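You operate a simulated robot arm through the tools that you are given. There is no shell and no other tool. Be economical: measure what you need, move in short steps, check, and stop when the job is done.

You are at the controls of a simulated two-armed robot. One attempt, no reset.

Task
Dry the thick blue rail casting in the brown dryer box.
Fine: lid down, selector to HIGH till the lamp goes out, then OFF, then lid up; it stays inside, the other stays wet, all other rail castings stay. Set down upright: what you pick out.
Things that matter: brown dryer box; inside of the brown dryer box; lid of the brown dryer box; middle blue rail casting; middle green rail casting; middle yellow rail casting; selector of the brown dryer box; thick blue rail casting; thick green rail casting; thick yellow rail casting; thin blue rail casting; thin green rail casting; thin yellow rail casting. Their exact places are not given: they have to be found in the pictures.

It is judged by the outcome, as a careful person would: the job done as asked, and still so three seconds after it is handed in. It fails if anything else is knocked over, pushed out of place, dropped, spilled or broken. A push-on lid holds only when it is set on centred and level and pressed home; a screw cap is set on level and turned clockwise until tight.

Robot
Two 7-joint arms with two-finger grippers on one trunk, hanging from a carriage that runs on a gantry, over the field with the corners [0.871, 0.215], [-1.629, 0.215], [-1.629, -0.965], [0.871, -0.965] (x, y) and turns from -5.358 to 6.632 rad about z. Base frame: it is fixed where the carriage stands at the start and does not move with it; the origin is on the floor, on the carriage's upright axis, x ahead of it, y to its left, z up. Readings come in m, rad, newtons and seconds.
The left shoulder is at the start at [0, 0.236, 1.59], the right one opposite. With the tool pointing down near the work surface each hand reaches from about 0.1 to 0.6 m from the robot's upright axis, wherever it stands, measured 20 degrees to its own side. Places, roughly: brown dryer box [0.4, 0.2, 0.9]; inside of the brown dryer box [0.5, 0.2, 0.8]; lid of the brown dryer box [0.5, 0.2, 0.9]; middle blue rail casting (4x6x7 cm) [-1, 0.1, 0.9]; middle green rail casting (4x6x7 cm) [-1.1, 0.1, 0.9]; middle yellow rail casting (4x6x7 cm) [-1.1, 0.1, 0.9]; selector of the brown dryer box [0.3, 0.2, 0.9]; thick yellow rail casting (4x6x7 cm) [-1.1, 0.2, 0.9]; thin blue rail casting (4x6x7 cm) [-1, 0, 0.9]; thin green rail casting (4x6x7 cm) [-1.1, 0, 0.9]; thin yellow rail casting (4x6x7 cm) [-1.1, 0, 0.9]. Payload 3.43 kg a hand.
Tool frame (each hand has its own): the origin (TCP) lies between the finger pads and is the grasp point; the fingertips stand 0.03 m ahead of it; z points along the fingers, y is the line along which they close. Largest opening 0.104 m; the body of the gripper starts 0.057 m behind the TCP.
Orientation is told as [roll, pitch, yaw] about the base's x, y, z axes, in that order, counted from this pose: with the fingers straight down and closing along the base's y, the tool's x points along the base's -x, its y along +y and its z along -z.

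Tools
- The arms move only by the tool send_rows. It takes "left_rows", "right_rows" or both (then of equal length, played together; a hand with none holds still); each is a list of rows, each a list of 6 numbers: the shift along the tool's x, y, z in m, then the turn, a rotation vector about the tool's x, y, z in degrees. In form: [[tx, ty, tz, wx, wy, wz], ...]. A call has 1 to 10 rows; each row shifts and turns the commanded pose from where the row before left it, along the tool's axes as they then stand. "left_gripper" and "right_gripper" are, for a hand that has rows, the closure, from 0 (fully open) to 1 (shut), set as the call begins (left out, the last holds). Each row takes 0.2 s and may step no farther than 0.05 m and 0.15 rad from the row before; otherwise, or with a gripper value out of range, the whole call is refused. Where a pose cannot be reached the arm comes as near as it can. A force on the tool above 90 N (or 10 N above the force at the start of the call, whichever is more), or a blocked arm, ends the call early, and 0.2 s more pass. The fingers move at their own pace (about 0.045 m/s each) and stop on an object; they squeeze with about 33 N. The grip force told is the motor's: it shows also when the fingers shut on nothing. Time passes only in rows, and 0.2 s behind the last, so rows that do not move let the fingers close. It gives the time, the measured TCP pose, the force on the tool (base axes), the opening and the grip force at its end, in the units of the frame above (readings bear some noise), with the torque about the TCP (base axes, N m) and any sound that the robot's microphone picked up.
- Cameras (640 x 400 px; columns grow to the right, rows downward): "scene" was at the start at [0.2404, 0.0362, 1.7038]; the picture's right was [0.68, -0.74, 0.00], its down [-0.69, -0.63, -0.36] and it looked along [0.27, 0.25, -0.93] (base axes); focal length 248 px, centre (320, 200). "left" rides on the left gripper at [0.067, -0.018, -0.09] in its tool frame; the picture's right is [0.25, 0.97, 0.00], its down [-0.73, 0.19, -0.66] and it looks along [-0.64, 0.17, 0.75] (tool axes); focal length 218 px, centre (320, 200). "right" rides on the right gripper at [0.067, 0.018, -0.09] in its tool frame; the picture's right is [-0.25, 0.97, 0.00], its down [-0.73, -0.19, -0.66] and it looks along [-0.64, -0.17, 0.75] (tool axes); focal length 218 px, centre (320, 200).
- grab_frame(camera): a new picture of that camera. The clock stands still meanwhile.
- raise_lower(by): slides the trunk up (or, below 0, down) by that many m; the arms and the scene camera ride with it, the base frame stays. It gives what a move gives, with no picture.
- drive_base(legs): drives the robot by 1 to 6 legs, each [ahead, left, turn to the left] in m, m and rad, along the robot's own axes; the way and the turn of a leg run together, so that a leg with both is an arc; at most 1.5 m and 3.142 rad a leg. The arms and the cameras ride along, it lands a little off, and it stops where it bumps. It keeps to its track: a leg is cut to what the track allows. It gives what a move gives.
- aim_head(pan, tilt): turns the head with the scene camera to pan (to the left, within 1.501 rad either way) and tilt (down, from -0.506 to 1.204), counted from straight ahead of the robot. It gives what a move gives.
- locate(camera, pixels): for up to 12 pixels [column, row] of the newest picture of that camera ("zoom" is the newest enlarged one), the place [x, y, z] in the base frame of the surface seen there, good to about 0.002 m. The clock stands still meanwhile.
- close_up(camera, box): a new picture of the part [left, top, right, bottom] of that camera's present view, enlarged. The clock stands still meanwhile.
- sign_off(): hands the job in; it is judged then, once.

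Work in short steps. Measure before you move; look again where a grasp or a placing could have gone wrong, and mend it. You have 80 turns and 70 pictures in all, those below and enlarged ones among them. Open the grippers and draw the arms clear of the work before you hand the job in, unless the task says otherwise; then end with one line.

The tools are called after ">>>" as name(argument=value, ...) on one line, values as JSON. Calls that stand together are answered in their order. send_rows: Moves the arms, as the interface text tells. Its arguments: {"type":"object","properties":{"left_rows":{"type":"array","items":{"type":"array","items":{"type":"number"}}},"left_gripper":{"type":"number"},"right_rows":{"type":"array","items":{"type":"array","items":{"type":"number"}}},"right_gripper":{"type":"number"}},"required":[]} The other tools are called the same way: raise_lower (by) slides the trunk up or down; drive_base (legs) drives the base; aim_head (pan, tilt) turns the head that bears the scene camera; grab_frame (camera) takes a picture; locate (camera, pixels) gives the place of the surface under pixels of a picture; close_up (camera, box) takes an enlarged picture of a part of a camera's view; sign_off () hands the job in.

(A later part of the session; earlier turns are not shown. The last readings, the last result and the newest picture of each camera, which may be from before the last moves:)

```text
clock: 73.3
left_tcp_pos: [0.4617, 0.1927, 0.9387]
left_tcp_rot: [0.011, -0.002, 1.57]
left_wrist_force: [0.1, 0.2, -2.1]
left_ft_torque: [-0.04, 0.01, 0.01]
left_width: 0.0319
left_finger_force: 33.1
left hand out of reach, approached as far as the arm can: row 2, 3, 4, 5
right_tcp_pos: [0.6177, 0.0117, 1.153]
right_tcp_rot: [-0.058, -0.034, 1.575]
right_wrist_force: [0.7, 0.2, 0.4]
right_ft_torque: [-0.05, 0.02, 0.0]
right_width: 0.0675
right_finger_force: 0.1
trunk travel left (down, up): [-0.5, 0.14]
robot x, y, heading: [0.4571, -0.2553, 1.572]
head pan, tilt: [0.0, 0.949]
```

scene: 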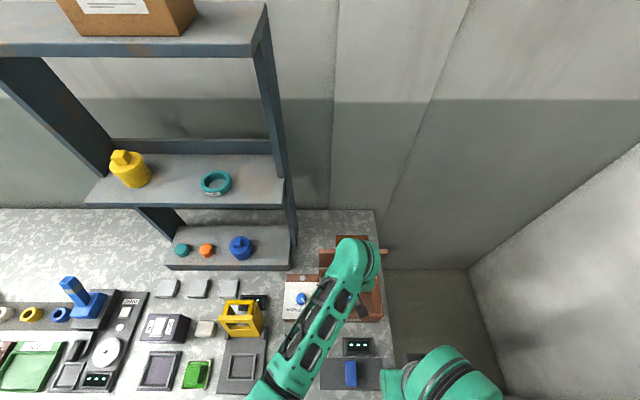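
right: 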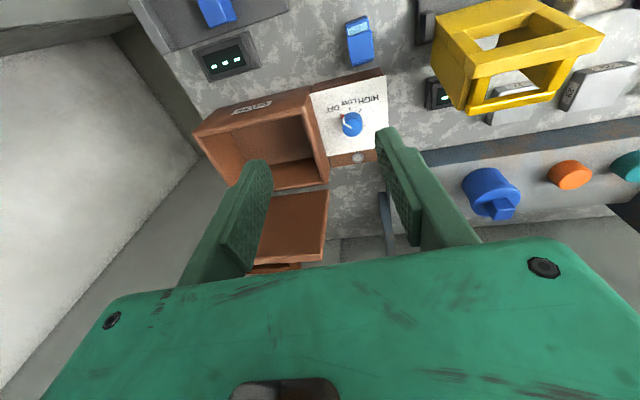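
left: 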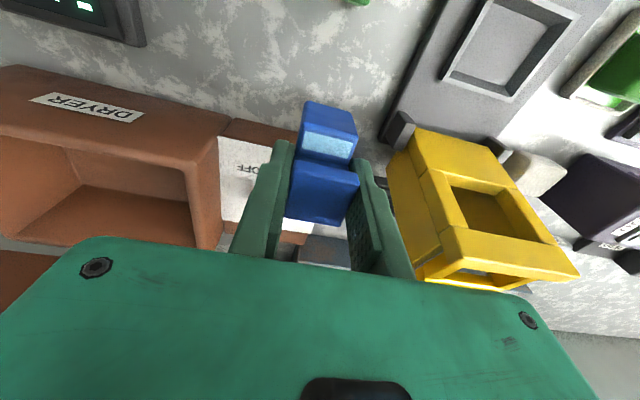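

Reach limit in stretch; the casting is just over the box. Drive 0.024 ahead, then lower with the trunk.

>>> drive_base(legs=[[0.024, -0.01, 0]])

>>> raise_lower(by=-0.055)

>>> grab_frame(camera="left")

```text
clock: 74.1
left_tcp_pos: [0.4716, 0.2166, 0.939]
left_tcp_rot: [0.011, -0.002, 1.569]
left_wrist_force: [-1.4, 0.2, -2.7]
left_ft_torque: [-0.02, 0.03, 0.04]
left_width: 0.0318
left_finger_force: 33.2
right_tcp_pos: [0.6267, 0.0356, 1.1539]
right_tcp_rot: [-0.059, -0.032, 1.575]
right_wrist_force: [0.3, 0.0, 0.3]
right_ft_torque: [0.01, 0.02, 0.0]
right_width: 0.0678
right_finger_force: 0.1
trunk travel left (down, up): [-0.5, 0.14]
robot x, y, heading: [0.4714, -0.2276, 1.577]
head pan, tilt: [0.0, 0.949]
```

```text
clock: 75.1
left_tcp_pos: [0.472, 0.2174, 0.8833]
left_tcp_rot: [0.011, -0.001, 1.571]
left_wrist_force: [0.4, 0.3, -2.4]
left_ft_torque: [0.01, -0.02, 0.0]
left_width: 0.0316
left_finger_force: 33.0
right_tcp_pos: [0.6273, 0.0343, 1.098]
right_tcp_rot: [-0.058, -0.035, 1.576]
right_wrist_force: [0.6, 0.4, 0.7]
right_ft_torque: [-0.01, 0.0, -0.02]
right_width: 0.0677
right_finger_force: 0.1
trunk travel left (down, up): [-0.445, 0.195]
robot x, y, heading: [0.4691, -0.2263, 1.573]
head pan, tilt: [0.0, 0.949]
```

```text
18 pictures are left
```

left: 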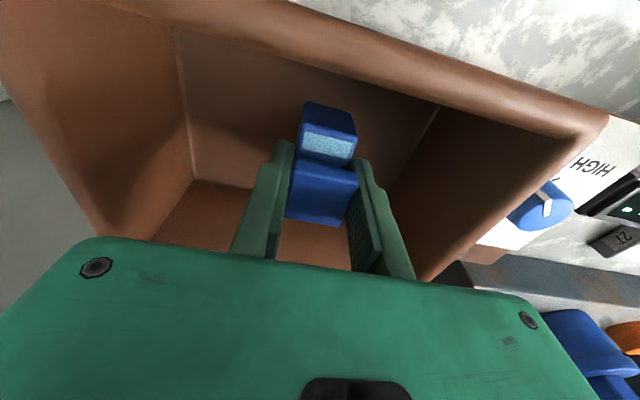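

The casting is well inside, centred. Lower 0.012 more and release gently.

>>> raise_lower(by=-0.012)

>>> send_rows(left_rows=[[0, 0, 0, 0, 0, 0], [0, 0, 0, 0, 0, 0], [0, 0, 0, 0, 0, 0]], left_gripper=0.4)

>>> raise_lower(by=0.2)

>>> grab_frame(camera="left")

```text
clock: 75.7
left_tcp_pos: [0.4717, 0.217, 0.8717]
left_tcp_rot: [0.01, -0.002, 1.57]
left_wrist_force: [-0.1, 0.5, -1.4]
left_ft_torque: [-0.02, -0.01, 0.01]
left_width: 0.032
left_finger_force: 33.0
right_tcp_pos: [0.6265, 0.0344, 1.0855]
right_tcp_rot: [-0.058, -0.032, 1.577]
right_wrist_force: [-0.8, -0.3, -0.2]
right_ft_torque: [0.05, -0.03, 0.01]
right_width: 0.0677
right_finger_force: 0.1
trunk travel left (down, up): [-0.433, 0.207]
robot x, y, heading: [0.4697, -0.2305, 1.58]
head pan, tilt: [0.0, 0.949]
```

```text
clock: 76.5
left_tcp_pos: [0.4724, 0.2151, 0.8721]
left_tcp_rot: [0.01, -0.002, 1.57]
left_wrist_force: [0.6, 0.8, -0.2]
left_ft_torque: [0.0, -0.03, 0.01]
left_width: 0.0622
left_finger_force: 0.0
right_tcp_pos: [0.6263, 0.035, 1.0864]
right_tcp_rot: [-0.059, -0.033, 1.576]
right_wrist_force: [-0.3, 0.2, -0.2]
right_ft_torque: [-0.01, 0.0, 0.03]
right_width: 0.0677
right_finger_force: 0.0
trunk travel left (down, up): [-0.433, 0.207]
robot x, y, heading: [0.4685, -0.226, 1.575]
head pan, tilt: [0.0, 0.949]
```

```text
clock: 78.7
left_tcp_pos: [0.4716, 0.216, 1.0717]
left_tcp_rot: [0.01, -0.003, 1.57]
left_wrist_force: [0.0, -0.1, -0.8]
left_ft_torque: [-0.03, -0.02, 0.01]
left_width: 0.0625
left_finger_force: 0.1
right_tcp_pos: [0.6266, 0.0351, 1.285]
right_tcp_rot: [-0.058, -0.031, 1.576]
right_wrist_force: [0.3, -0.1, 0.9]
right_ft_torque: [0.01, -0.02, 0.03]
right_width: 0.0675
right_finger_force: 0.0
trunk travel left (down, up): [-0.633, 0.007]
robot x, y, heading: [0.469, -0.2296, 1.574]
head pan, tilt: [0.0, 0.949]
```

```text
17 pictures are left
```

left: 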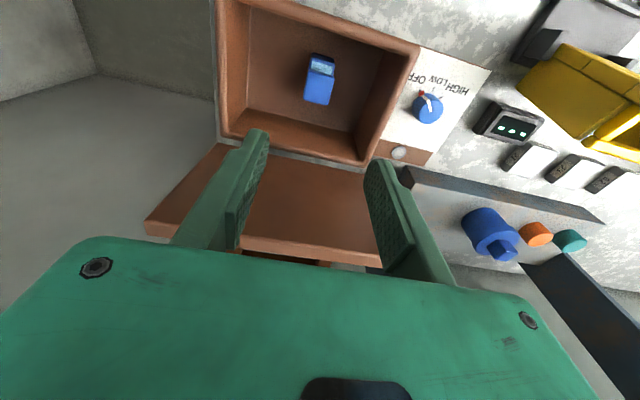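

Casting stands upright inside. To close: raise the left hand, drive ahead, lower its fingers behind the handle bar (y≈0.37), and pull back.

>>> send_rows(left_rows=[[0, 0, -0.03, 0, 0, 0], [0, 0, -0.03, 0, 0, 0], [0, 0, 0, 0, 0, 0]], left_gripper=0.5)

>>> drive_base(legs=[[0.157, 0, 0]])

>>> grab_frame(camera="scene")

```text
clock: 79.5
left_tcp_pos: [0.4719, 0.2147, 1.1326]
left_tcp_rot: [0.011, -0.002, 1.572]
left_wrist_force: [-0.9, 0.0, -0.7]
left_ft_torque: [-0.01, -0.02, -0.01]
left_width: 0.0522
left_finger_force: 0.1
right_tcp_pos: [0.6266, 0.0343, 1.2863]
right_tcp_rot: [-0.059, -0.032, 1.575]
right_wrist_force: [-0.6, -0.3, -0.2]
right_ft_torque: [0.0, -0.03, -0.02]
right_width: 0.0677
right_finger_force: 0.1
trunk travel left (down, up): [-0.633, 0.007]
robot x, y, heading: [0.4704, -0.2299, 1.572]
head pan, tilt: [0.0, 0.949]
```

```text
clock: 80.9
left_tcp_pos: [0.4713, 0.3705, 1.1333]
left_tcp_rot: [0.012, -0.002, 1.572]
left_wrist_force: [-0.3, 0.6, 0.2]
left_ft_torque: [0.02, 0.03, 0.02]
left_width: 0.0519
left_finger_force: 0.1
right_tcp_pos: [0.6249, 0.189, 1.2863]
right_tcp_rot: [-0.059, -0.029, 1.575]
right_wrist_force: [0.2, 0.2, -0.2]
right_ft_torque: [0.02, 0.03, -0.03]
right_width: 0.0675
right_finger_force: 0.1
trunk travel left (down, up): [-0.633, 0.007]
robot x, y, heading: [0.4667, -0.074, 1.577]
head pan, tilt: [0.0, 0.949]
```

```text
16 pictures are left
```

scene: 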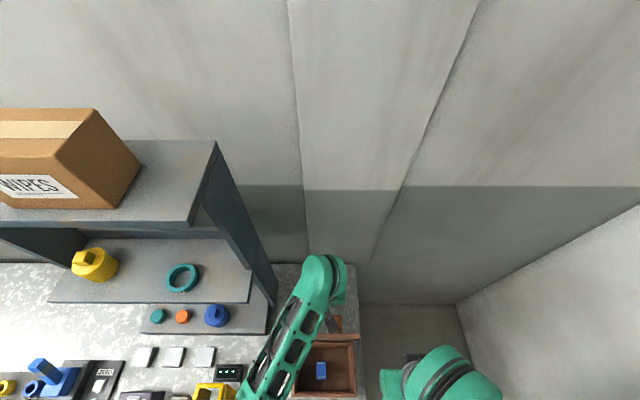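

Lower the trunk 0.09 so the left fingertips get behind the bar, then pull toward −y in small steps.

>>> raise_lower(by=-0.09)

>>> send_rows(left_rows=[[0.015, 0, 0, 0, 0, 0], [0.02, 0, 0, 0, 0, 0], [0.02, 0, 0, 0, 0, 0], [0.02, 0, 0, 0, 0, 0], [0.02, 0, 0.005, 0, 0, 0], [0.02, 0, 0.005, 0, 0, 0], [0, 0, 0, 0, 0, 0]])

>>> grab_frame(camera="left")

```text
clock: 82.1
left_tcp_pos: [0.4711, 0.3694, 1.0437]
left_tcp_rot: [0.01, -0.002, 1.572]
left_wrist_force: [0.3, -0.2, -0.1]
left_ft_torque: [0.03, 0.03, 0.02]
left_width: 0.0519
left_finger_force: 0.1
right_tcp_pos: [0.6253, 0.1896, 1.1958]
right_tcp_rot: [-0.061, -0.034, 1.577]
right_wrist_force: [0.7, -0.3, 0.0]
right_ft_torque: [-0.03, -0.03, 0.01]
right_width: 0.0677
right_finger_force: 0.0
trunk travel left (down, up): [-0.543, 0.097]
robot x, y, heading: [0.4702, -0.0742, 1.574]
head pan, tilt: [0.0, 0.949]
```

```text
clock: 83.7
left_tcp_pos: [0.4727, 0.2565, 1.0315]
left_tcp_rot: [0.009, -0.002, 1.572]
left_wrist_force: [0.2, -0.6, 0.7]
left_ft_torque: [-0.02, -0.01, -0.01]
left_width: 0.052
left_finger_force: 0.0
right_tcp_pos: [0.6256, 0.1893, 1.195]
right_tcp_rot: [-0.061, -0.03, 1.575]
right_wrist_force: [-0.2, -0.5, 0.0]
right_ft_torque: [0.01, -0.01, -0.02]
right_width: 0.0673
right_finger_force: 0.0
trunk travel left (down, up): [-0.543, 0.097]
robot x, y, heading: [0.4692, -0.0751, 1.579]
head pan, tilt: [0.0, 0.949]
```

```text
15 pictures are left
```

left: 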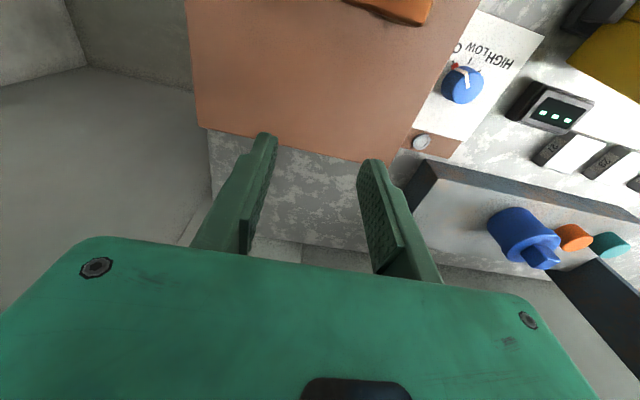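

The lid is down. Now to the selector at (0.3225, 0.206): move the left hand above it and pre-rotate −45° (about tool z).

>>> send_rows(left_rows=[[0.01, 0.03, 0, 0, 0, 0], [0.01, 0.03, 0, 0, 0, 0], [0.01, 0.03, 0, 0, 0, 0], [0.01, 0.03, 0, 0, 0, 0], [0.01, 0.03, 0.02, 0, 0, -7.5], [0, 0, 0.03, 0, 0, -7.5], [0, 0, 0, 0, 0, -7.5], [0, 0, 0, 0, 0, -7.5], [0, 0, 0, 0, 0, -7.5], [0, 0, 0, 0, 0, -7.5]], left_gripper=0.4)

>>> grab_frame(camera="left")

>>> grab_frame(camera="scene")

```text
clock: 85.9
left_tcp_pos: [0.3159, 0.2285, 1.1232]
left_tcp_rot: [0.006, -0.006, 2.359]
left_wrist_force: [0.1, 1.2, 0.5]
left_ft_torque: [-0.02, -0.01, 0.01]
left_width: 0.0625
left_finger_force: 0.0
left hand out of reach, approached as far as the arm can: row 6, 7, 8, 9, 10
right_tcp_pos: [0.6245, 0.1909, 1.1961]
right_tcp_rot: [-0.058, -0.033, 1.576]
right_wrist_force: [0.3, 0.5, -0.2]
right_ft_torque: [-0.04, 0.0, 0.0]
right_width: 0.0674
right_finger_force: 0.1
trunk travel left (down, up): [-0.543, 0.097]
robot x, y, heading: [0.4674, -0.0738, 1.574]
head pan, tilt: [0.0, 0.949]
```

```text
14 pictures are left
```

left: 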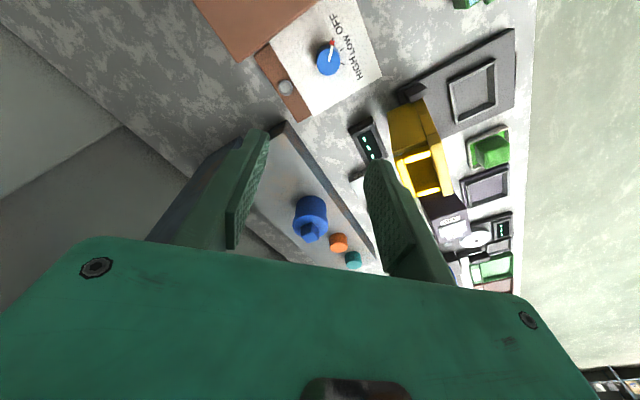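

```text
13 pictures are left
```

scene: 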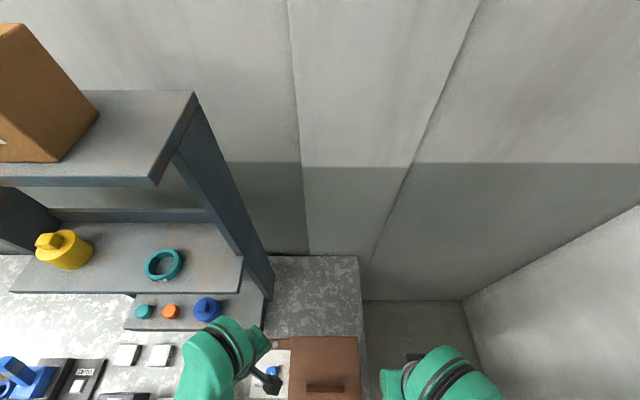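

That yaw direction is limited. Rotate back to neutral and drive the base back 0.1 m for a comfortable reach.

>>> send_rows(left_rows=[[0, 0, 0, 0, 0, 7.5], [0, 0, 0, 0, 0, 7.5], [0, 0, 0, 0, 0, 7.5], [0, 0, 0, 0, 0, 7.5], [0, 0, 0, 0, 0, 7.5], [0, 0, 0, 0, 0, 7.5], [0, 0, 0, 0, 0, 0]])

>>> drive_base(legs=[[-0.1, 0, 0]])

>>> send_rows(left_rows=[[-0.025, 0, 0.03, 0, 0, 0], [-0.025, 0, 0.035, 0, 0, 0], [-0.022, 0, 0.035, 0, 0, 0], [0, 0, 0.04, 0, 0, 0], [0, 0, 0, 0, 0, 0]])

```text
clock: 87.5
left_tcp_pos: [0.3151, 0.2276, 1.1232]
left_tcp_rot: [0.007, -0.003, 1.569]
left_wrist_force: [-0.1, 1.1, -0.7]
left_ft_torque: [0.02, -0.02, 0.01]
left_width: 0.0623
left_finger_force: 0.1
right_tcp_pos: [0.6252, 0.1899, 1.1954]
right_tcp_rot: [-0.059, -0.031, 1.576]
right_wrist_force: [0.1, 0.1, 0.4]
right_ft_torque: [0.01, -0.02, -0.03]
right_width: 0.0674
right_finger_force: 0.2
trunk travel left (down, up): [-0.543, 0.097]
robot x, y, heading: [0.4678, -0.0787, 1.577]
head pan, tilt: [0.0, 0.949]
```

```text
clock: 88.7
left_tcp_pos: [0.3156, 0.1287, 1.1224]
left_tcp_rot: [0.011, -0.002, 1.573]
left_wrist_force: [-0.1, -0.5, -0.2]
left_ft_torque: [-0.02, 0.01, -0.01]
left_width: 0.0626
left_finger_force: 0.0
right_tcp_pos: [0.6251, 0.0912, 1.1955]
right_tcp_rot: [-0.059, -0.031, 1.577]
right_wrist_force: [-0.1, -0.6, 0.0]
right_ft_torque: [0.03, -0.03, 0.03]
right_width: 0.0675
right_finger_force: 0.0
trunk travel left (down, up): [-0.543, 0.097]
robot x, y, heading: [0.4714, -0.1706, 1.575]
head pan, tilt: [0.0, 0.949]
```

```text
clock: 89.8
left_tcp_pos: [0.3136, 0.2005, 0.9831]
left_tcp_rot: [0.01, -0.003, 1.573]
left_wrist_force: [-0.2, 0.8, 0.5]
left_ft_torque: [-0.03, 0.02, 0.02]
left_width: 0.0623
left_finger_force: 0.0
right_tcp_pos: [0.6259, 0.0918, 1.1962]
right_tcp_rot: [-0.058, -0.032, 1.577]
right_wrist_force: [0.4, -0.1, -0.2]
right_ft_torque: [0.07, 0.02, 0.0]
right_width: 0.0674
right_finger_force: 0.0
trunk travel left (down, up): [-0.543, 0.097]
robot x, y, heading: [0.4677, -0.171, 1.575]
head pan, tilt: [0.0, 0.949]
```

Position over the knob, lower to z≈0.888, and grip.

>>> send_rows(left_rows=[[-0.006, -0.009, 0.02, 0, 0, 0], [0, 0, 0.025, 0, 0, 0], [0, 0, 0.025, 0, 0, 0], [0, 0, 0.024, 0, 0, 0], [0, 0, 0, 0, 0, 0]])

>>> send_rows(left_rows=[[0, 0, 0, 0, 0, 0], [0, 0, 0, 0, 0, 0], [0, 0, 0, 0, 0, 0], [0, 0, 0, 0, 0, 0]], left_gripper=1)

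>>> send_rows(left_rows=[[0, 0, 0, 0, 0, 7.5], [0, 0, 0, 0, 0, 7.5], [0, 0, 0, 0, 0, 7.5], [0, 0, 0, 0, 0, 7.5], [0, 0, 0, 0, 0, 0]])

```text
clock: 91.0
left_tcp_pos: [0.3223, 0.2068, 0.889]
left_tcp_rot: [0.008, -0.001, 1.572]
left_wrist_force: [-0.6, 0.2, 0.1]
left_ft_torque: [-0.02, 0.0, -0.02]
left_width: 0.0622
left_finger_force: 0.0
right_tcp_pos: [0.6264, 0.0918, 1.1959]
right_tcp_rot: [-0.06, -0.032, 1.578]
right_wrist_force: [0.0, 0.1, 0.0]
right_ft_torque: [0.0, 0.02, 0.03]
right_width: 0.0676
right_finger_force: 0.1
trunk travel left (down, up): [-0.543, 0.097]
robot x, y, heading: [0.4656, -0.17, 1.575]
head pan, tilt: [0.0, 0.949]
```

```text
clock: 92.0
left_tcp_pos: [0.3229, 0.2071, 0.889]
left_tcp_rot: [0.011, -0.001, 1.573]
left_wrist_force: [0.4, 0.9, -2.5]
left_ft_torque: [0.1, -0.02, 0.03]
left_width: 0.0321
left_finger_force: 45.0
right_tcp_pos: [0.6252, 0.092, 1.1953]
right_tcp_rot: [-0.059, -0.034, 1.577]
right_wrist_force: [0.3, 0.7, 0.3]
right_ft_torque: [-0.02, 0.0, 0.02]
right_width: 0.0675
right_finger_force: 0.1
trunk travel left (down, up): [-0.543, 0.097]
robot x, y, heading: [0.4676, -0.1737, 1.576]
head pan, tilt: [0.0, 0.949]
```

```text
clock: 93.2
left_tcp_pos: [0.3214, 0.2064, 0.8894]
left_tcp_rot: [0.011, 0.006, 1.046]
left_wrist_force: [-4.6, -5.3, 9.5]
left_ft_torque: [0.05, 0.08, 0.0]
left_width: 0.0318
left_finger_force: 44.9
right_tcp_pos: [0.625, 0.0907, 1.195]
right_tcp_rot: [-0.06, -0.03, 1.578]
right_wrist_force: [-0.5, 1.2, -0.3]
right_ft_torque: [-0.02, -0.02, 0.03]
right_width: 0.0676
right_finger_force: 0.1
trunk travel left (down, up): [-0.543, 0.097]
robot x, y, heading: [0.4654, -0.1713, 1.578]
head pan, tilt: [0.0, 0.949]
```

Turning well, 30° so far. Continue 60° more to HIGH.

>>> send_rows(left_rows=[[0, 0, 0, 0, 0, 7.5], [0, 0, 0, 0, 0, 7.5], [0, 0, 0, 0, 0, 7.5], [0, 0, 0, 0, 0, 7.5], [0, 0, 0, 0, 0, 7.5], [0, 0, 0, 0, 0, 7.5], [0, 0, 0, 0, 0, 7.5], [0, 0, 0, 0, 0, 7.5], [0, 0, 0, 0, 0, 0]])

>>> grab_frame(camera="left")

```text
clock: 95.2
left_tcp_pos: [0.3202, 0.2093, 0.8898]
left_tcp_rot: [0.003, 0.013, -0.002]
left_wrist_force: [-11.1, 8.1, -2.4]
left_ft_torque: [0.35, 0.53, 0.16]
left_width: 0.0322
left_finger_force: 45.2
right_tcp_pos: [0.6238, 0.0925, 1.1963]
right_tcp_rot: [-0.058, -0.032, 1.576]
right_wrist_force: [0.1, -0.5, 0.1]
right_ft_torque: [-0.03, -0.02, -0.02]
right_width: 0.0675
right_finger_force: 0.2
trunk travel left (down, up): [-0.543, 0.097]
robot x, y, heading: [0.468, -0.1723, 1.577]
head pan, tilt: [0.0, 0.949]
```

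```text
12 pictures are left
```

left: 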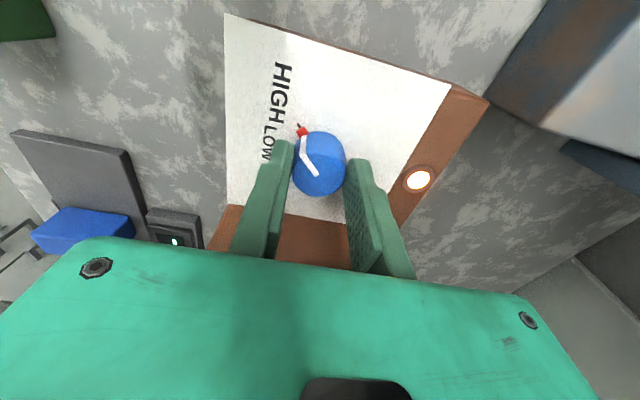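

The lamp is lit. Check the pointer against the HIGH mark.

>>> close_up(camera="left", box=[220, 40, 450, 220])

```text
2.22 times, centred on (335, 130) of left
```

zoom: 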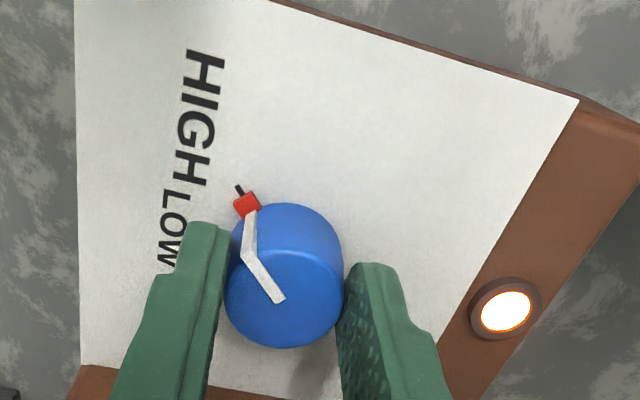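

Pointer is on the HIGH tick. Hold and wait, then check the lamp.

>>> send_rows(left_rows=[[0, 0, 0, 0, 0, 0], [0, 0, 0, 0, 0, 0], [0, 0, 0, 0, 0, 0], [0, 0, 0, 0, 0, 0], [0, 0, 0, 0, 0, 0], [0, 0, 0, 0, 0, 0], [0, 0, 0, 0, 0, 0], [0, 0, 0, 0, 0, 0], [0, 0, 0, 0, 0, 0], [0, 0, 0, 0, 0, 0]])

>>> send_rows(left_rows=[[0, 0, 0, 0, 0, 0], [0, 0, 0, 0, 0, 0], [0, 0, 0, 0, 0, 0], [0, 0, 0, 0, 0, 0], [0, 0, 0, 0, 0, 0], [0, 0, 0, 0, 0, 0], [0, 0, 0, 0, 0, 0], [0, 0, 0, 0, 0, 0], [0, 0, 0, 0, 0, 0], [0, 0, 0, 0, 0, 0]])

>>> send_rows(left_rows=[[0, 0, 0, 0, 0, 0], [0, 0, 0, 0, 0, 0], [0, 0, 0, 0, 0, 0], [0, 0, 0, 0, 0, 0], [0, 0, 0, 0, 0, 0], [0, 0, 0, 0, 0, 0], [0, 0, 0, 0, 0, 0], [0, 0, 0, 0, 0, 0], [0, 0, 0, 0, 0, 0], [0, 0, 0, 0, 0, 0]])

>>> close_up(camera="left", box=[220, 40, 450, 220])

```text
clock: 97.5
left_tcp_pos: [0.3207, 0.2103, 0.8895]
left_tcp_rot: [0.001, 0.013, 0.0]
left_wrist_force: [-12.6, 12.1, -18.6]
left_ft_torque: [0.33, 0.35, 0.05]
left_width: 0.0323
left_finger_force: 45.7
right_tcp_pos: [0.6245, 0.0934, 1.1963]
right_tcp_rot: [-0.057, -0.034, 1.579]
right_wrist_force: [0.3, 0.2, -0.3]
right_ft_torque: [-0.02, -0.01, 0.01]
right_width: 0.0676
right_finger_force: 0.1
trunk travel left (down, up): [-0.543, 0.097]
robot x, y, heading: [0.4682, -0.1714, 1.576]
head pan, tilt: [0.0, 0.949]
```

```text
clock: 99.7
left_tcp_pos: [0.3204, 0.2098, 0.8897]
left_tcp_rot: [0.001, 0.013, 0.003]
left_wrist_force: [-13.7, 14.3, -23.4]
left_ft_torque: [0.36, 0.48, 0.06]
left_width: 0.032
left_finger_force: 44.8
right_tcp_pos: [0.6249, 0.0921, 1.1953]
right_tcp_rot: [-0.057, -0.032, 1.578]
right_wrist_force: [0.3, -1.0, -0.4]
right_ft_torque: [0.0, 0.02, 0.02]
right_width: 0.0675
right_finger_force: 0.0
trunk travel left (down, up): [-0.543, 0.097]
robot x, y, heading: [0.4674, -0.173, 1.58]
head pan, tilt: [0.0, 0.949]
```

```text
clock: 101.8
left_tcp_pos: [0.3206, 0.2088, 0.8891]
left_tcp_rot: [0.004, 0.013, 0.001]
left_wrist_force: [-13.1, 11.8, -20.4]
left_ft_torque: [0.3, 0.43, 0.07]
left_width: 0.0321
left_finger_force: 45.2
right_tcp_pos: [0.6232, 0.0929, 1.1953]
right_tcp_rot: [-0.059, -0.033, 1.578]
right_wrist_force: [0.2, -0.5, 0.1]
right_ft_torque: [-0.05, -0.02, 0.0]
right_width: 0.0675
right_finger_force: 0.1
trunk travel left (down, up): [-0.543, 0.097]
robot x, y, heading: [0.4644, -0.1693, 1.579]
head pan, tilt: [0.0, 0.949]
```

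```text
2.22 times, centred on (335, 130) of left
```

zoom: 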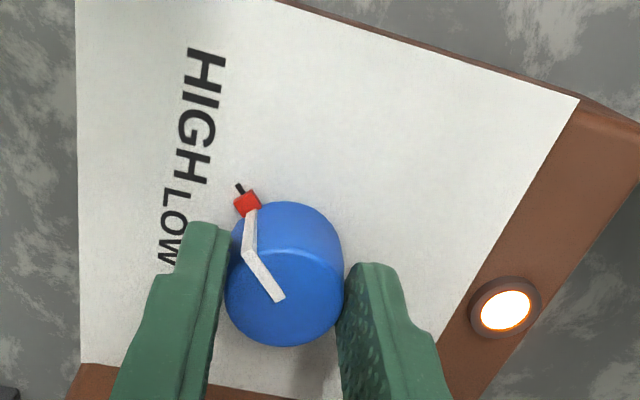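

Still lit at ~7 s. Wait on, ~11 s more.

>>> send_rows(left_rows=[[0, 0, 0, 0, 0, 0], [0, 0, 0, 0, 0, 0], [0, 0, 0, 0, 0, 0], [0, 0, 0, 0, 0, 0], [0, 0, 0, 0, 0, 0], [0, 0, 0, 0, 0, 0], [0, 0, 0, 0, 0, 0], [0, 0, 0, 0, 0, 0], [0, 0, 0, 0, 0, 0], [0, 0, 0, 0, 0, 0]])

>>> send_rows(left_rows=[[0, 0, 0, 0, 0, 0], [0, 0, 0, 0, 0, 0], [0, 0, 0, 0, 0, 0], [0, 0, 0, 0, 0, 0], [0, 0, 0, 0, 0, 0], [0, 0, 0, 0, 0, 0], [0, 0, 0, 0, 0, 0], [0, 0, 0, 0, 0, 0], [0, 0, 0, 0, 0, 0], [0, 0, 0, 0, 0, 0]])

>>> send_rows(left_rows=[[0, 0, 0, 0, 0, 0], [0, 0, 0, 0, 0, 0], [0, 0, 0, 0, 0, 0], [0, 0, 0, 0, 0, 0], [0, 0, 0, 0, 0, 0], [0, 0, 0, 0, 0, 0], [0, 0, 0, 0, 0, 0], [0, 0, 0, 0, 0, 0], [0, 0, 0, 0, 0, 0], [0, 0, 0, 0, 0, 0]])

>>> send_rows(left_rows=[[0, 0, 0, 0, 0, 0], [0, 0, 0, 0, 0, 0], [0, 0, 0, 0, 0, 0], [0, 0, 0, 0, 0, 0], [0, 0, 0, 0, 0, 0], [0, 0, 0, 0, 0, 0], [0, 0, 0, 0, 0, 0], [0, 0, 0, 0, 0, 0], [0, 0, 0, 0, 0, 0], [0, 0, 0, 0, 0, 0]])

>>> send_rows(left_rows=[[0, 0, 0, 0, 0, 0], [0, 0, 0, 0, 0, 0], [0, 0, 0, 0, 0, 0], [0, 0, 0, 0, 0, 0], [0, 0, 0, 0, 0, 0], [0, 0, 0, 0, 0, 0], [0, 0, 0, 0, 0, 0], [0, 0, 0, 0, 0, 0], [0, 0, 0, 0, 0, 0], [0, 0, 0, 0, 0, 0]])

>>> close_up(camera="left", box=[220, 40, 450, 220])

```text
clock: 104.0
left_tcp_pos: [0.3193, 0.2107, 0.8898]
left_tcp_rot: [0.004, 0.011, 0.001]
left_wrist_force: [-12.0, 10.0, -13.7]
left_ft_torque: [0.27, 0.37, 0.03]
left_width: 0.0318
left_finger_force: 44.7
right_tcp_pos: [0.6234, 0.0927, 1.1961]
right_tcp_rot: [-0.058, -0.034, 1.576]
right_wrist_force: [-0.3, 0.2, -0.1]
right_ft_torque: [0.05, -0.03, -0.03]
right_width: 0.0673
right_finger_force: 0.0
trunk travel left (down, up): [-0.543, 0.097]
robot x, y, heading: [0.4676, -0.1697, 1.577]
head pan, tilt: [0.0, 0.949]
```

```text
clock: 106.2
left_tcp_pos: [0.3202, 0.2106, 0.8902]
left_tcp_rot: [0.003, 0.014, 0.003]
left_wrist_force: [-11.3, 7.3, -7.5]
left_ft_torque: [0.22, 0.34, 0.02]
left_width: 0.0318
left_finger_force: 45.0
right_tcp_pos: [0.6242, 0.0928, 1.1955]
right_tcp_rot: [-0.058, -0.032, 1.578]
right_wrist_force: [0.1, -0.1, 0.1]
right_ft_torque: [0.0, 0.01, 0.01]
right_width: 0.0674
right_finger_force: 0.0
trunk travel left (down, up): [-0.543, 0.097]
robot x, y, heading: [0.4661, -0.1713, 1.574]
head pan, tilt: [0.0, 0.949]
```

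```text
clock: 108.5
left_tcp_pos: [0.3197, 0.2099, 0.89]
left_tcp_rot: [0.003, 0.012, 0.002]
left_wrist_force: [-9.9, 5.8, 0.0]
left_ft_torque: [0.17, 0.29, 0.03]
left_width: 0.0318
left_finger_force: 45.1
right_tcp_pos: [0.6241, 0.0939, 1.196]
right_tcp_rot: [-0.058, -0.034, 1.577]
right_wrist_force: [-0.4, 0.3, 0.4]
right_ft_torque: [-0.01, -0.04, -0.01]
right_width: 0.0676
right_finger_force: 0.0
trunk travel left (down, up): [-0.543, 0.097]
robot x, y, heading: [0.4678, -0.1748, 1.575]
head pan, tilt: [0.0, 0.949]
```

```text
clock: 110.7
left_tcp_pos: [0.32, 0.209, 0.8904]
left_tcp_rot: [0.004, 0.012, 0.001]
left_wrist_force: [-9.4, 3.8, 5.0]
left_ft_torque: [0.13, 0.26, 0.03]
left_width: 0.0319
left_finger_force: 45.0
right_tcp_pos: [0.6249, 0.0932, 1.1956]
right_tcp_rot: [-0.057, -0.032, 1.577]
right_wrist_force: [-0.4, 0.5, 0.2]
right_ft_torque: [0.02, -0.01, -0.04]
right_width: 0.0678
right_finger_force: 0.0
trunk travel left (down, up): [-0.543, 0.097]
robot x, y, heading: [0.468, -0.1698, 1.574]
head pan, tilt: [0.0, 0.949]
```

```text
clock: 112.8
left_tcp_pos: [0.3207, 0.2107, 0.8901]
left_tcp_rot: [0.003, 0.013, 0.002]
left_wrist_force: [-8.9, 3.3, 8.3]
left_ft_torque: [0.07, 0.23, 0.02]
left_width: 0.0319
left_finger_force: 45.4
right_tcp_pos: [0.6246, 0.0925, 1.1958]
right_tcp_rot: [-0.058, -0.033, 1.577]
right_wrist_force: [-0.5, -0.2, 0.3]
right_ft_torque: [-0.03, -0.01, -0.02]
right_width: 0.0678
right_finger_force: 0.0
trunk travel left (down, up): [-0.543, 0.097]
robot x, y, heading: [0.4633, -0.1719, 1.576]
head pan, tilt: [0.0, 0.949]
```

```text
2.22 times, centred on (335, 130) of left
```

zoom: 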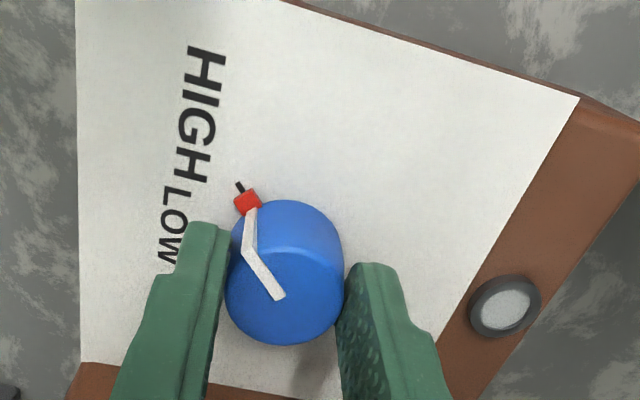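

The lamp is out. Turn the selector back 90° to OFF.

>>> send_rows(left_rows=[[0, 0, 0, 0, 0, -7.5], [0, 0, 0, 0, 0, -7.5], [0, 0, 0, 0, 0, -7.5], [0, 0, 0, 0, 0, -7.5], [0, 0, 0, 0, 0, -7.5], [0, 0, 0, 0, 0, -7.5], [0, 0, 0, 0, 0, -7.5], [0, 0, 0, 0, 0, -7.5], [0, 0, 0, 0, 0, -7.5], [0, 0, 0, 0, 0, -7.5]])

>>> send_rows(left_rows=[[0, 0, 0, 0, 0, -7.5], [0, 0, 0, 0, 0, -7.5], [0, 0, 0, 0, 0, 0]])

>>> send_rows(left_rows=[[0, 0, 0, 0, 0, 0], [0, 0, 0, 0, 0, 0], [0, 0, 0, 0, 0, 0], [0, 0, -0.04, 0, 0, 0], [0, 0, -0.045, 0, 0, 0], [0, 0, -0.045, 0, 0, 0]], left_gripper=0.4)

>>> close_up(camera="left", box=[160, 0, 480, 250])

```text
clock: 115.0
left_tcp_pos: [0.3215, 0.2072, 0.8893]
left_tcp_rot: [0.009, 0.001, 1.312]
left_wrist_force: [1.3, -18.6, 52.0]
left_ft_torque: [-0.47, -0.05, 0.0]
left_width: 0.0321
left_finger_force: 44.8
right_tcp_pos: [0.6255, 0.0911, 1.1951]
right_tcp_rot: [-0.06, -0.031, 1.578]
right_wrist_force: [-0.6, -0.4, 0.0]
right_ft_torque: [-0.02, 0.0, 0.03]
right_width: 0.0674
right_finger_force: 0.0
trunk travel left (down, up): [-0.543, 0.097]
robot x, y, heading: [0.468, -0.1732, 1.574]
head pan, tilt: [0.0, 0.949]
```

```text
clock: 115.8
left_tcp_pos: [0.3224, 0.208, 0.888]
left_tcp_rot: [0.009, -0.003, 1.572]
left_wrist_force: [4.3, -14.3, 44.0]
left_ft_torque: [-0.57, -0.22, 0.03]
left_width: 0.0319
left_finger_force: 45.0
right_tcp_pos: [0.6261, 0.0906, 1.1966]
right_tcp_rot: [-0.059, -0.032, 1.577]
right_wrist_force: [-0.1, -0.5, -0.9]
right_ft_torque: [0.0, -0.02, -0.02]
right_width: 0.0677
right_finger_force: 0.0
trunk travel left (down, up): [-0.543, 0.097]
robot x, y, heading: [0.4692, -0.1675, 1.575]
head pan, tilt: [0.0, 0.949]
```

```text
clock: 117.2
left_tcp_pos: [0.3237, 0.2076, 1.019]
left_tcp_rot: [0.009, -0.001, 1.572]
left_wrist_force: [-0.2, 0.1, -0.4]
left_ft_torque: [0.01, -0.02, -0.02]
left_width: 0.0624
left_finger_force: 0.1
right_tcp_pos: [0.6272, 0.091, 1.1959]
right_tcp_rot: [-0.058, -0.034, 1.578]
right_wrist_force: [-0.7, 0.1, -0.1]
right_ft_torque: [-0.02, 0.0, 0.03]
right_width: 0.0676
right_finger_force: 0.1
trunk travel left (down, up): [-0.543, 0.097]
robot x, y, heading: [0.4698, -0.1729, 1.576]
head pan, tilt: [0.0, 0.949]
```

```text
1.60 times, centred on (320, 125) of left
```

zoom: 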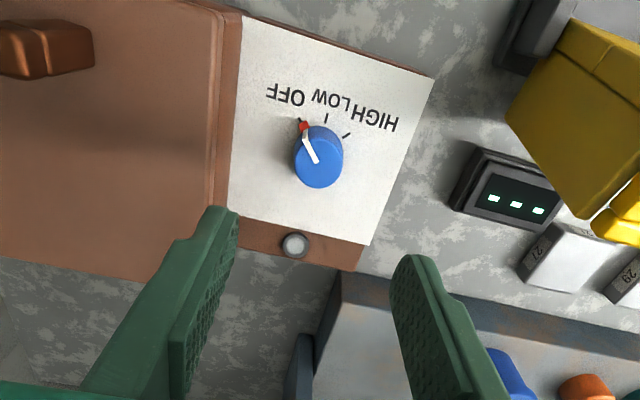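

Selector is at OFF. Now reopen: hook closed left fingers, tilted 45° forward, under the handle bar and follow the lid's arc. First move in front of the box, close fingers and tilt.

>>> send_rows(left_rows=[[0.024, -0.031, -0.006, 0, 0, 0], [0.024, -0.031, -0.006, 0, 0, 0], [0.024, -0.031, -0.006, 0, 0, 0], [0.024, -0.031, 0, 0, 0, 0], [0.026, -0.03, 0, 0, 0, 0], [0, 0, 0, 0, -7.5, 0], [0, 0, 0, 0, -7.5, 0], [0, 0, 0, 0, -7.5, 0], [0, 0, 0, 0, -7.5, 0], [0, 0, 0, 0, -7.5, 0]], left_gripper=1)

>>> send_rows(left_rows=[[0, 0, 0, 0, -7.5, 0], [0, 0, 0, 0, 0, 0]])

>>> grab_frame(camera="left")

```text
clock: 119.5
left_tcp_pos: [0.4699, 0.1155, 1.2091]
left_tcp_rot: [0.011, -0.528, 1.567]
left_wrist_force: [-0.6, 0.7, -0.3]
left_ft_torque: [-0.01, 0.0, -0.02]
left_width: 0.0002
left_finger_force: 33.5
left hand out of reach, approached as far as the arm can: row 5, 6, 7, 8, 9, 10
right_tcp_pos: [0.6253, 0.0924, 1.1956]
right_tcp_rot: [-0.06, -0.035, 1.577]
right_wrist_force: [0.0, -0.7, 0.4]
right_ft_torque: [-0.02, 0.02, -0.02]
right_width: 0.0676
right_finger_force: 0.1
trunk travel left (down, up): [-0.543, 0.097]
robot x, y, heading: [0.4695, -0.1741, 1.578]
head pan, tilt: [0.0, 0.949]
```

```text
clock: 120.0
left_tcp_pos: [0.4683, 0.1213, 1.2419]
left_tcp_rot: [0.019, -0.651, 1.559]
left_wrist_force: [-0.7, 0.1, 0.1]
left_ft_torque: [0.0, 0.01, -0.02]
left_width: 0.0
left_finger_force: 33.2
left hand out of reach, approached as far as the arm can: row 1
right_tcp_pos: [0.6255, 0.0926, 1.1951]
right_tcp_rot: [-0.059, -0.033, 1.578]
right_wrist_force: [-0.4, -0.2, 0.3]
right_ft_torque: [-0.05, -0.01, -0.01]
right_width: 0.0675
right_finger_force: 0.1
trunk travel left (down, up): [-0.543, 0.097]
robot x, y, heading: [0.4683, -0.1688, 1.576]
head pan, tilt: [0.0, 0.949]
```

```text
7 pictures are left
```

left: 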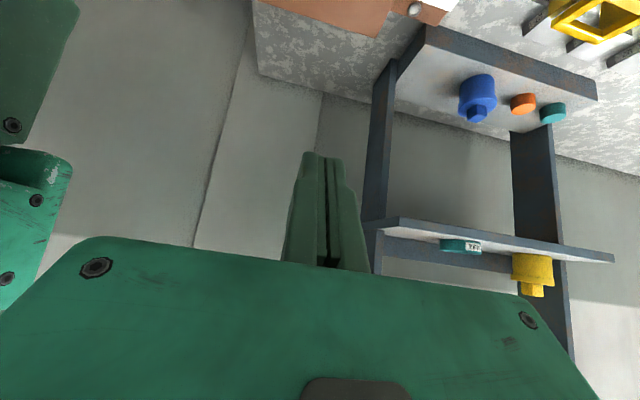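

Only 7 pictures left, so I lean on readings. The arm is too folded here; back the base 0.12 and lower the trunk 0.2, then restore the tilt.

>>> drive_base(legs=[[-0.14, 0, 0]])

>>> raise_lower(by=-0.2)

>>> send_rows(left_rows=[[0, 0, 0, 0, -7, 0], [0, 0, 0, 0, 0, 0]])

```text
clock: 121.4
left_tcp_pos: [0.4703, -0.0207, 1.242]
left_tcp_rot: [0.019, -0.647, 1.558]
left_wrist_force: [-0.7, -0.1, 0.1]
left_ft_torque: [0.0, 0.01, 0.0]
left_width: 0.0
left_finger_force: 33.0
right_tcp_pos: [0.6266, -0.0482, 1.1957]
right_tcp_rot: [-0.06, -0.034, 1.573]
right_wrist_force: [-0.1, -0.3, -0.2]
right_ft_torque: [0.03, -0.05, -0.03]
right_width: 0.0676
right_finger_force: 0.0
trunk travel left (down, up): [-0.543, 0.097]
robot x, y, heading: [0.4723, -0.3128, 1.573]
head pan, tilt: [0.0, 0.949]
```

```text
clock: 123.5
left_tcp_pos: [0.4704, -0.0206, 1.0408]
left_tcp_rot: [0.019, -0.649, 1.555]
left_wrist_force: [-0.1, 0.6, -0.1]
left_ft_torque: [-0.02, 0.03, -0.03]
left_width: 0.0
left_finger_force: 33.3
right_tcp_pos: [0.627, -0.0487, 0.9962]
right_tcp_rot: [-0.061, -0.035, 1.574]
right_wrist_force: [0.1, -0.1, -0.4]
right_ft_torque: [0.01, 0.03, 0.02]
right_width: 0.0675
right_finger_force: 0.1
trunk travel left (down, up): [-0.343, 0.297]
robot x, y, heading: [0.4667, -0.3114, 1.572]
head pan, tilt: [0.0, 0.949]
```

```text
clock: 124.2
left_tcp_pos: [0.4729, -0.0165, 1.0735]
left_tcp_rot: [0.032, -0.764, 1.547]
left_wrist_force: [0.8, 0.3, -0.2]
left_ft_torque: [-0.01, -0.04, 0.0]
left_width: 0.0
left_finger_force: 33.2
left hand out of reach, approached as far as the arm can: row 1
right_tcp_pos: [0.6273, -0.0489, 0.996]
right_tcp_rot: [-0.06, -0.035, 1.575]
right_wrist_force: [-0.4, -0.5, 0.4]
right_ft_torque: [-0.03, 0.0, -0.03]
right_width: 0.0676
right_finger_force: 0.0
trunk travel left (down, up): [-0.343, 0.297]
robot x, y, heading: [0.4667, -0.3107, 1.572]
head pan, tilt: [0.0, 0.949]
```

Tilt is 44°. Move forward 0.11 in y and see that it is within reach.

>>> send_rows(left_rows=[[-0.026, 0, 0.025, 0, 0, 0], [-0.026, 0, 0.025, 0, 0, 0], [-0.026, 0, 0.025, 0, 0, 0], [0, 0, 0, 0, 0, 0]])

```text
clock: 125.2
left_tcp_pos: [0.4706, 0.0919, 1.0718]
left_tcp_rot: [0.022, -0.771, 1.552]
left_wrist_force: [0.0, -0.6, -0.3]
left_ft_torque: [-0.03, -0.01, 0.01]
left_width: 0.0002
left_finger_force: 32.7
right_tcp_pos: [0.6275, -0.0499, 0.9958]
right_tcp_rot: [-0.059, -0.034, 1.576]
right_wrist_force: [-0.6, 0.6, -0.3]
right_ft_torque: [0.01, 0.0, 0.02]
right_width: 0.0677
right_finger_force: 0.0
trunk travel left (down, up): [-0.343, 0.297]
robot x, y, heading: [0.469, -0.3128, 1.57]
head pan, tilt: [0.0, 0.949]
```

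Reach is fine. Go to the pre-hook point (y≈0.105, z≈0.997) and look.

>>> send_rows(left_rows=[[0.021, -0.003, 0.0315, 0, 0, 0], [0.0214, -0.003, 0.0315, 0, 0, 0], [0, 0, 0, 0, 0, 0]])

>>> grab_frame(camera="left")

```text
clock: 126.0
left_tcp_pos: [0.4667, 0.0998, 1.0615]
left_tcp_rot: [0.023, -0.77, 1.553]
left_wrist_force: [0.6, -0.1, -0.3]
left_ft_torque: [0.01, 0.01, 0.02]
left_width: 0.0002
left_finger_force: 33.0
left hand out of reach, approached as far as the arm can: row 1, 2
right_tcp_pos: [0.6262, -0.05, 0.9969]
right_tcp_rot: [-0.058, -0.035, 1.573]
right_wrist_force: [1.1, 0.3, -0.1]
right_ft_torque: [-0.02, -0.01, -0.02]
right_width: 0.0675
right_finger_force: 0.1
trunk travel left (down, up): [-0.343, 0.297]
robot x, y, heading: [0.4662, -0.311, 1.573]
head pan, tilt: [0.0, 0.949]
```

```text
6 pictures are left
```

left: 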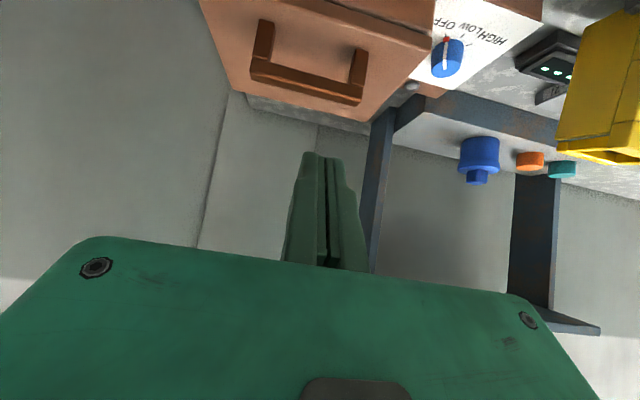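

Locate the bar's edges in this picture; then lower via the trunk.

>>> locate(camera="left", pixels=[[305, 74], [305, 80], [305, 86], [305, 92], [262, 40], [357, 65], [308, 60], [300, 30]])

>>> raise_lower(by=-0.065)

```text
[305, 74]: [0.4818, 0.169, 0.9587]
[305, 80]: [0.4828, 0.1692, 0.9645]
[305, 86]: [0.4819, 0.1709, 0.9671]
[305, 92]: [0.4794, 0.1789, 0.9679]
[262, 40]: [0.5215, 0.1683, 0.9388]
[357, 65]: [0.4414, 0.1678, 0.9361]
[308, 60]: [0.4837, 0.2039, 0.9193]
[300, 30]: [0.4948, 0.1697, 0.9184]
```

```text
clock: 127.0
left_tcp_pos: [0.4675, 0.1009, 0.9963]
left_tcp_rot: [0.021, -0.774, 1.553]
left_wrist_force: [-0.1, 0.4, 0.4]
left_ft_torque: [0.0, -0.05, 0.05]
left_width: 0.0
left_finger_force: 32.8
right_tcp_pos: [0.6268, -0.0501, 0.9308]
right_tcp_rot: [-0.06, -0.033, 1.574]
right_wrist_force: [-0.8, 0.4, 1.0]
right_ft_torque: [0.02, 0.04, -0.02]
right_width: 0.0679
right_finger_force: 0.1
trunk travel left (down, up): [-0.278, 0.362]
robot x, y, heading: [0.4691, -0.3149, 1.576]
head pan, tilt: [0.0, 0.949]
```

Bar front face y 0.169, underside z≈0.956, lid 0.919. Slide the closed fingers in along the tool axis: shift −0.0064 in tool x, then 0.066 along tool z.

>>> send_rows(left_rows=[[-0.0064, -0.012, 0, 0, 0, 0], [0, 0, 0.022, 0, 0, 0], [0, 0, 0.022, 0, 0, 0], [0, 0, 0.022, 0, 0, 0], [0, 0, 0, 0, 0, 0]])

```text
clock: 128.2
left_tcp_pos: [0.4654, 0.1512, 0.9893]
left_tcp_rot: [0.022, -0.771, 1.553]
left_wrist_force: [-0.4, -0.2, -0.5]
left_ft_torque: [-0.02, 0.03, 0.01]
left_width: 0.0
left_finger_force: 32.7
left hand out of reach, approached as far as the arm can: row 2, 3, 4
right_tcp_pos: [0.6281, -0.0495, 0.9307]
right_tcp_rot: [-0.061, -0.034, 1.573]
right_wrist_force: [-0.7, 0.3, 1.2]
right_ft_torque: [-0.01, 0.01, 0.02]
right_width: 0.0678
right_finger_force: 0.0
trunk travel left (down, up): [-0.278, 0.362]
robot x, y, heading: [0.4667, -0.3146, 1.576]
head pan, tilt: [0.0, 0.949]
```

The arm bottoms out in z; use base and trunk instead: back 0.055, down 0.036, then forward under the bar.

>>> drive_base(legs=[[-0.055, -0.012, 0]])

>>> raise_lower(by=-0.036)

```text
clock: 129.1
left_tcp_pos: [0.4789, 0.0969, 0.9882]
left_tcp_rot: [0.021, -0.77, 1.552]
left_wrist_force: [0.6, -0.1, 0.6]
left_ft_torque: [0.04, -0.02, -0.01]
left_width: 0.0
left_finger_force: 32.6
right_tcp_pos: [0.6396, -0.1039, 0.9316]
right_tcp_rot: [-0.059, -0.03, 1.574]
right_wrist_force: [0.6, -0.5, -0.5]
right_ft_torque: [0.02, 0.05, 0.03]
right_width: 0.0679
right_finger_force: 0.1
trunk travel left (down, up): [-0.278, 0.362]
robot x, y, heading: [0.482, -0.3673, 1.574]
head pan, tilt: [0.0, 0.949]
```

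```text
clock: 129.9
left_tcp_pos: [0.4784, 0.0985, 0.9543]
left_tcp_rot: [0.023, -0.771, 1.551]
left_wrist_force: [0.5, -0.7, -0.4]
left_ft_torque: [-0.01, 0.01, 0.0]
left_width: 0.0001
left_finger_force: 32.5
right_tcp_pos: [0.64, -0.1025, 0.8948]
right_tcp_rot: [-0.06, -0.034, 1.575]
right_wrist_force: [-0.1, 0.0, -0.5]
right_ft_torque: [0.0, 0.0, -0.02]
right_width: 0.0677
right_finger_force: 0.1
trunk travel left (down, up): [-0.242, 0.398]
robot x, y, heading: [0.4817, -0.3662, 1.575]
head pan, tilt: [0.0, 0.949]
```

Drive forward 0.053 so the tips go under the bar, then raise the trunk 0.03 to see that the bar is hooked.

>>> drive_base(legs=[[0.055, 0, 0]])

>>> raise_lower(by=0.03)

>>> grab_frame(camera="left")

```text
clock: 130.9
left_tcp_pos: [0.4774, 0.1529, 0.9534]
left_tcp_rot: [0.021, -0.774, 1.551]
left_wrist_force: [0.3, -0.9, -0.4]
left_ft_torque: [0.03, 0.0, 0.03]
left_width: 0.0001
left_finger_force: 32.7
right_tcp_pos: [0.6393, -0.0464, 0.8956]
right_tcp_rot: [-0.059, -0.032, 1.571]
right_wrist_force: [-0.2, -0.8, -0.2]
right_ft_torque: [-0.05, 0.02, 0.0]
right_width: 0.0677
right_finger_force: 0.0
trunk travel left (down, up): [-0.242, 0.398]
robot x, y, heading: [0.4788, -0.31, 1.571]
head pan, tilt: [0.0, 0.949]
```

```text
clock: 131.6
left_tcp_pos: [0.4781, 0.1527, 0.9838]
left_tcp_rot: [0.019, -0.768, 1.55]
left_wrist_force: [-0.6, -4.7, 0.3]
left_ft_torque: [0.01, 0.06, 0.02]
left_width: 0.0059
left_finger_force: 35.0
right_tcp_pos: [0.6396, -0.0488, 0.9252]
right_tcp_rot: [-0.06, -0.031, 1.572]
right_wrist_force: [1.1, 0.5, -0.1]
right_ft_torque: [0.0, 0.0, -0.01]
right_width: 0.0676
right_finger_force: 0.1
trunk travel left (down, up): [-0.272, 0.368]
robot x, y, heading: [0.4801, -0.3107, 1.571]
head pan, tilt: [0.0, 0.949]
```

```text
5 pictures are left
```

left: 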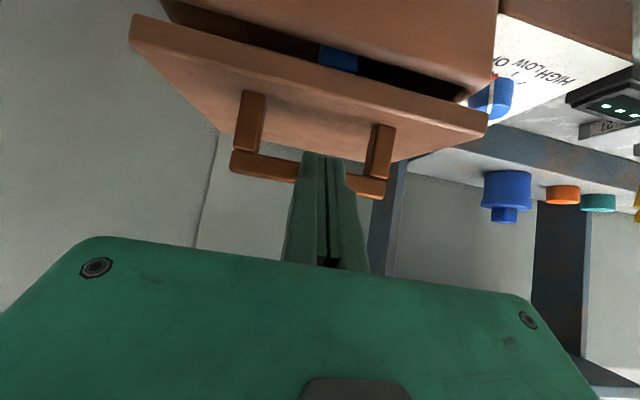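

Hooked: the lid is lifting. Continue along the arc to ~45° with arm rows.

>>> send_rows(left_rows=[[-0.0202, 0, 0.0, 0, 0, 0], [-0.0202, 0, 0.0, 0, 0, 0], [-0.0177, 0, 0.0048, 0, 0, 0], [-0.0177, 0, 0.0048, 0, 0, 0], [0, 0, 0, 0, 0, 0]])

```text
clock: 132.8
left_tcp_pos: [0.4778, 0.2153, 1.0438]
left_tcp_rot: [0.005, -0.795, 1.563]
left_wrist_force: [-6.4, -29.8, 55.6]
left_ft_torque: [1.02, 0.31, -0.04]
left_width: 0.006
left_finger_force: 34.8
right_tcp_pos: [0.6391, -0.0491, 0.9255]
right_tcp_rot: [-0.058, -0.032, 1.574]
right_wrist_force: [0.4, -0.1, -0.1]
right_ft_torque: [0.05, -0.02, 0.0]
right_width: 0.0677
right_finger_force: 0.0
trunk travel left (down, up): [-0.272, 0.368]
robot x, y, heading: [0.48, -0.3135, 1.573]
head pan, tilt: [0.0, 0.949]
5 turns are left
```

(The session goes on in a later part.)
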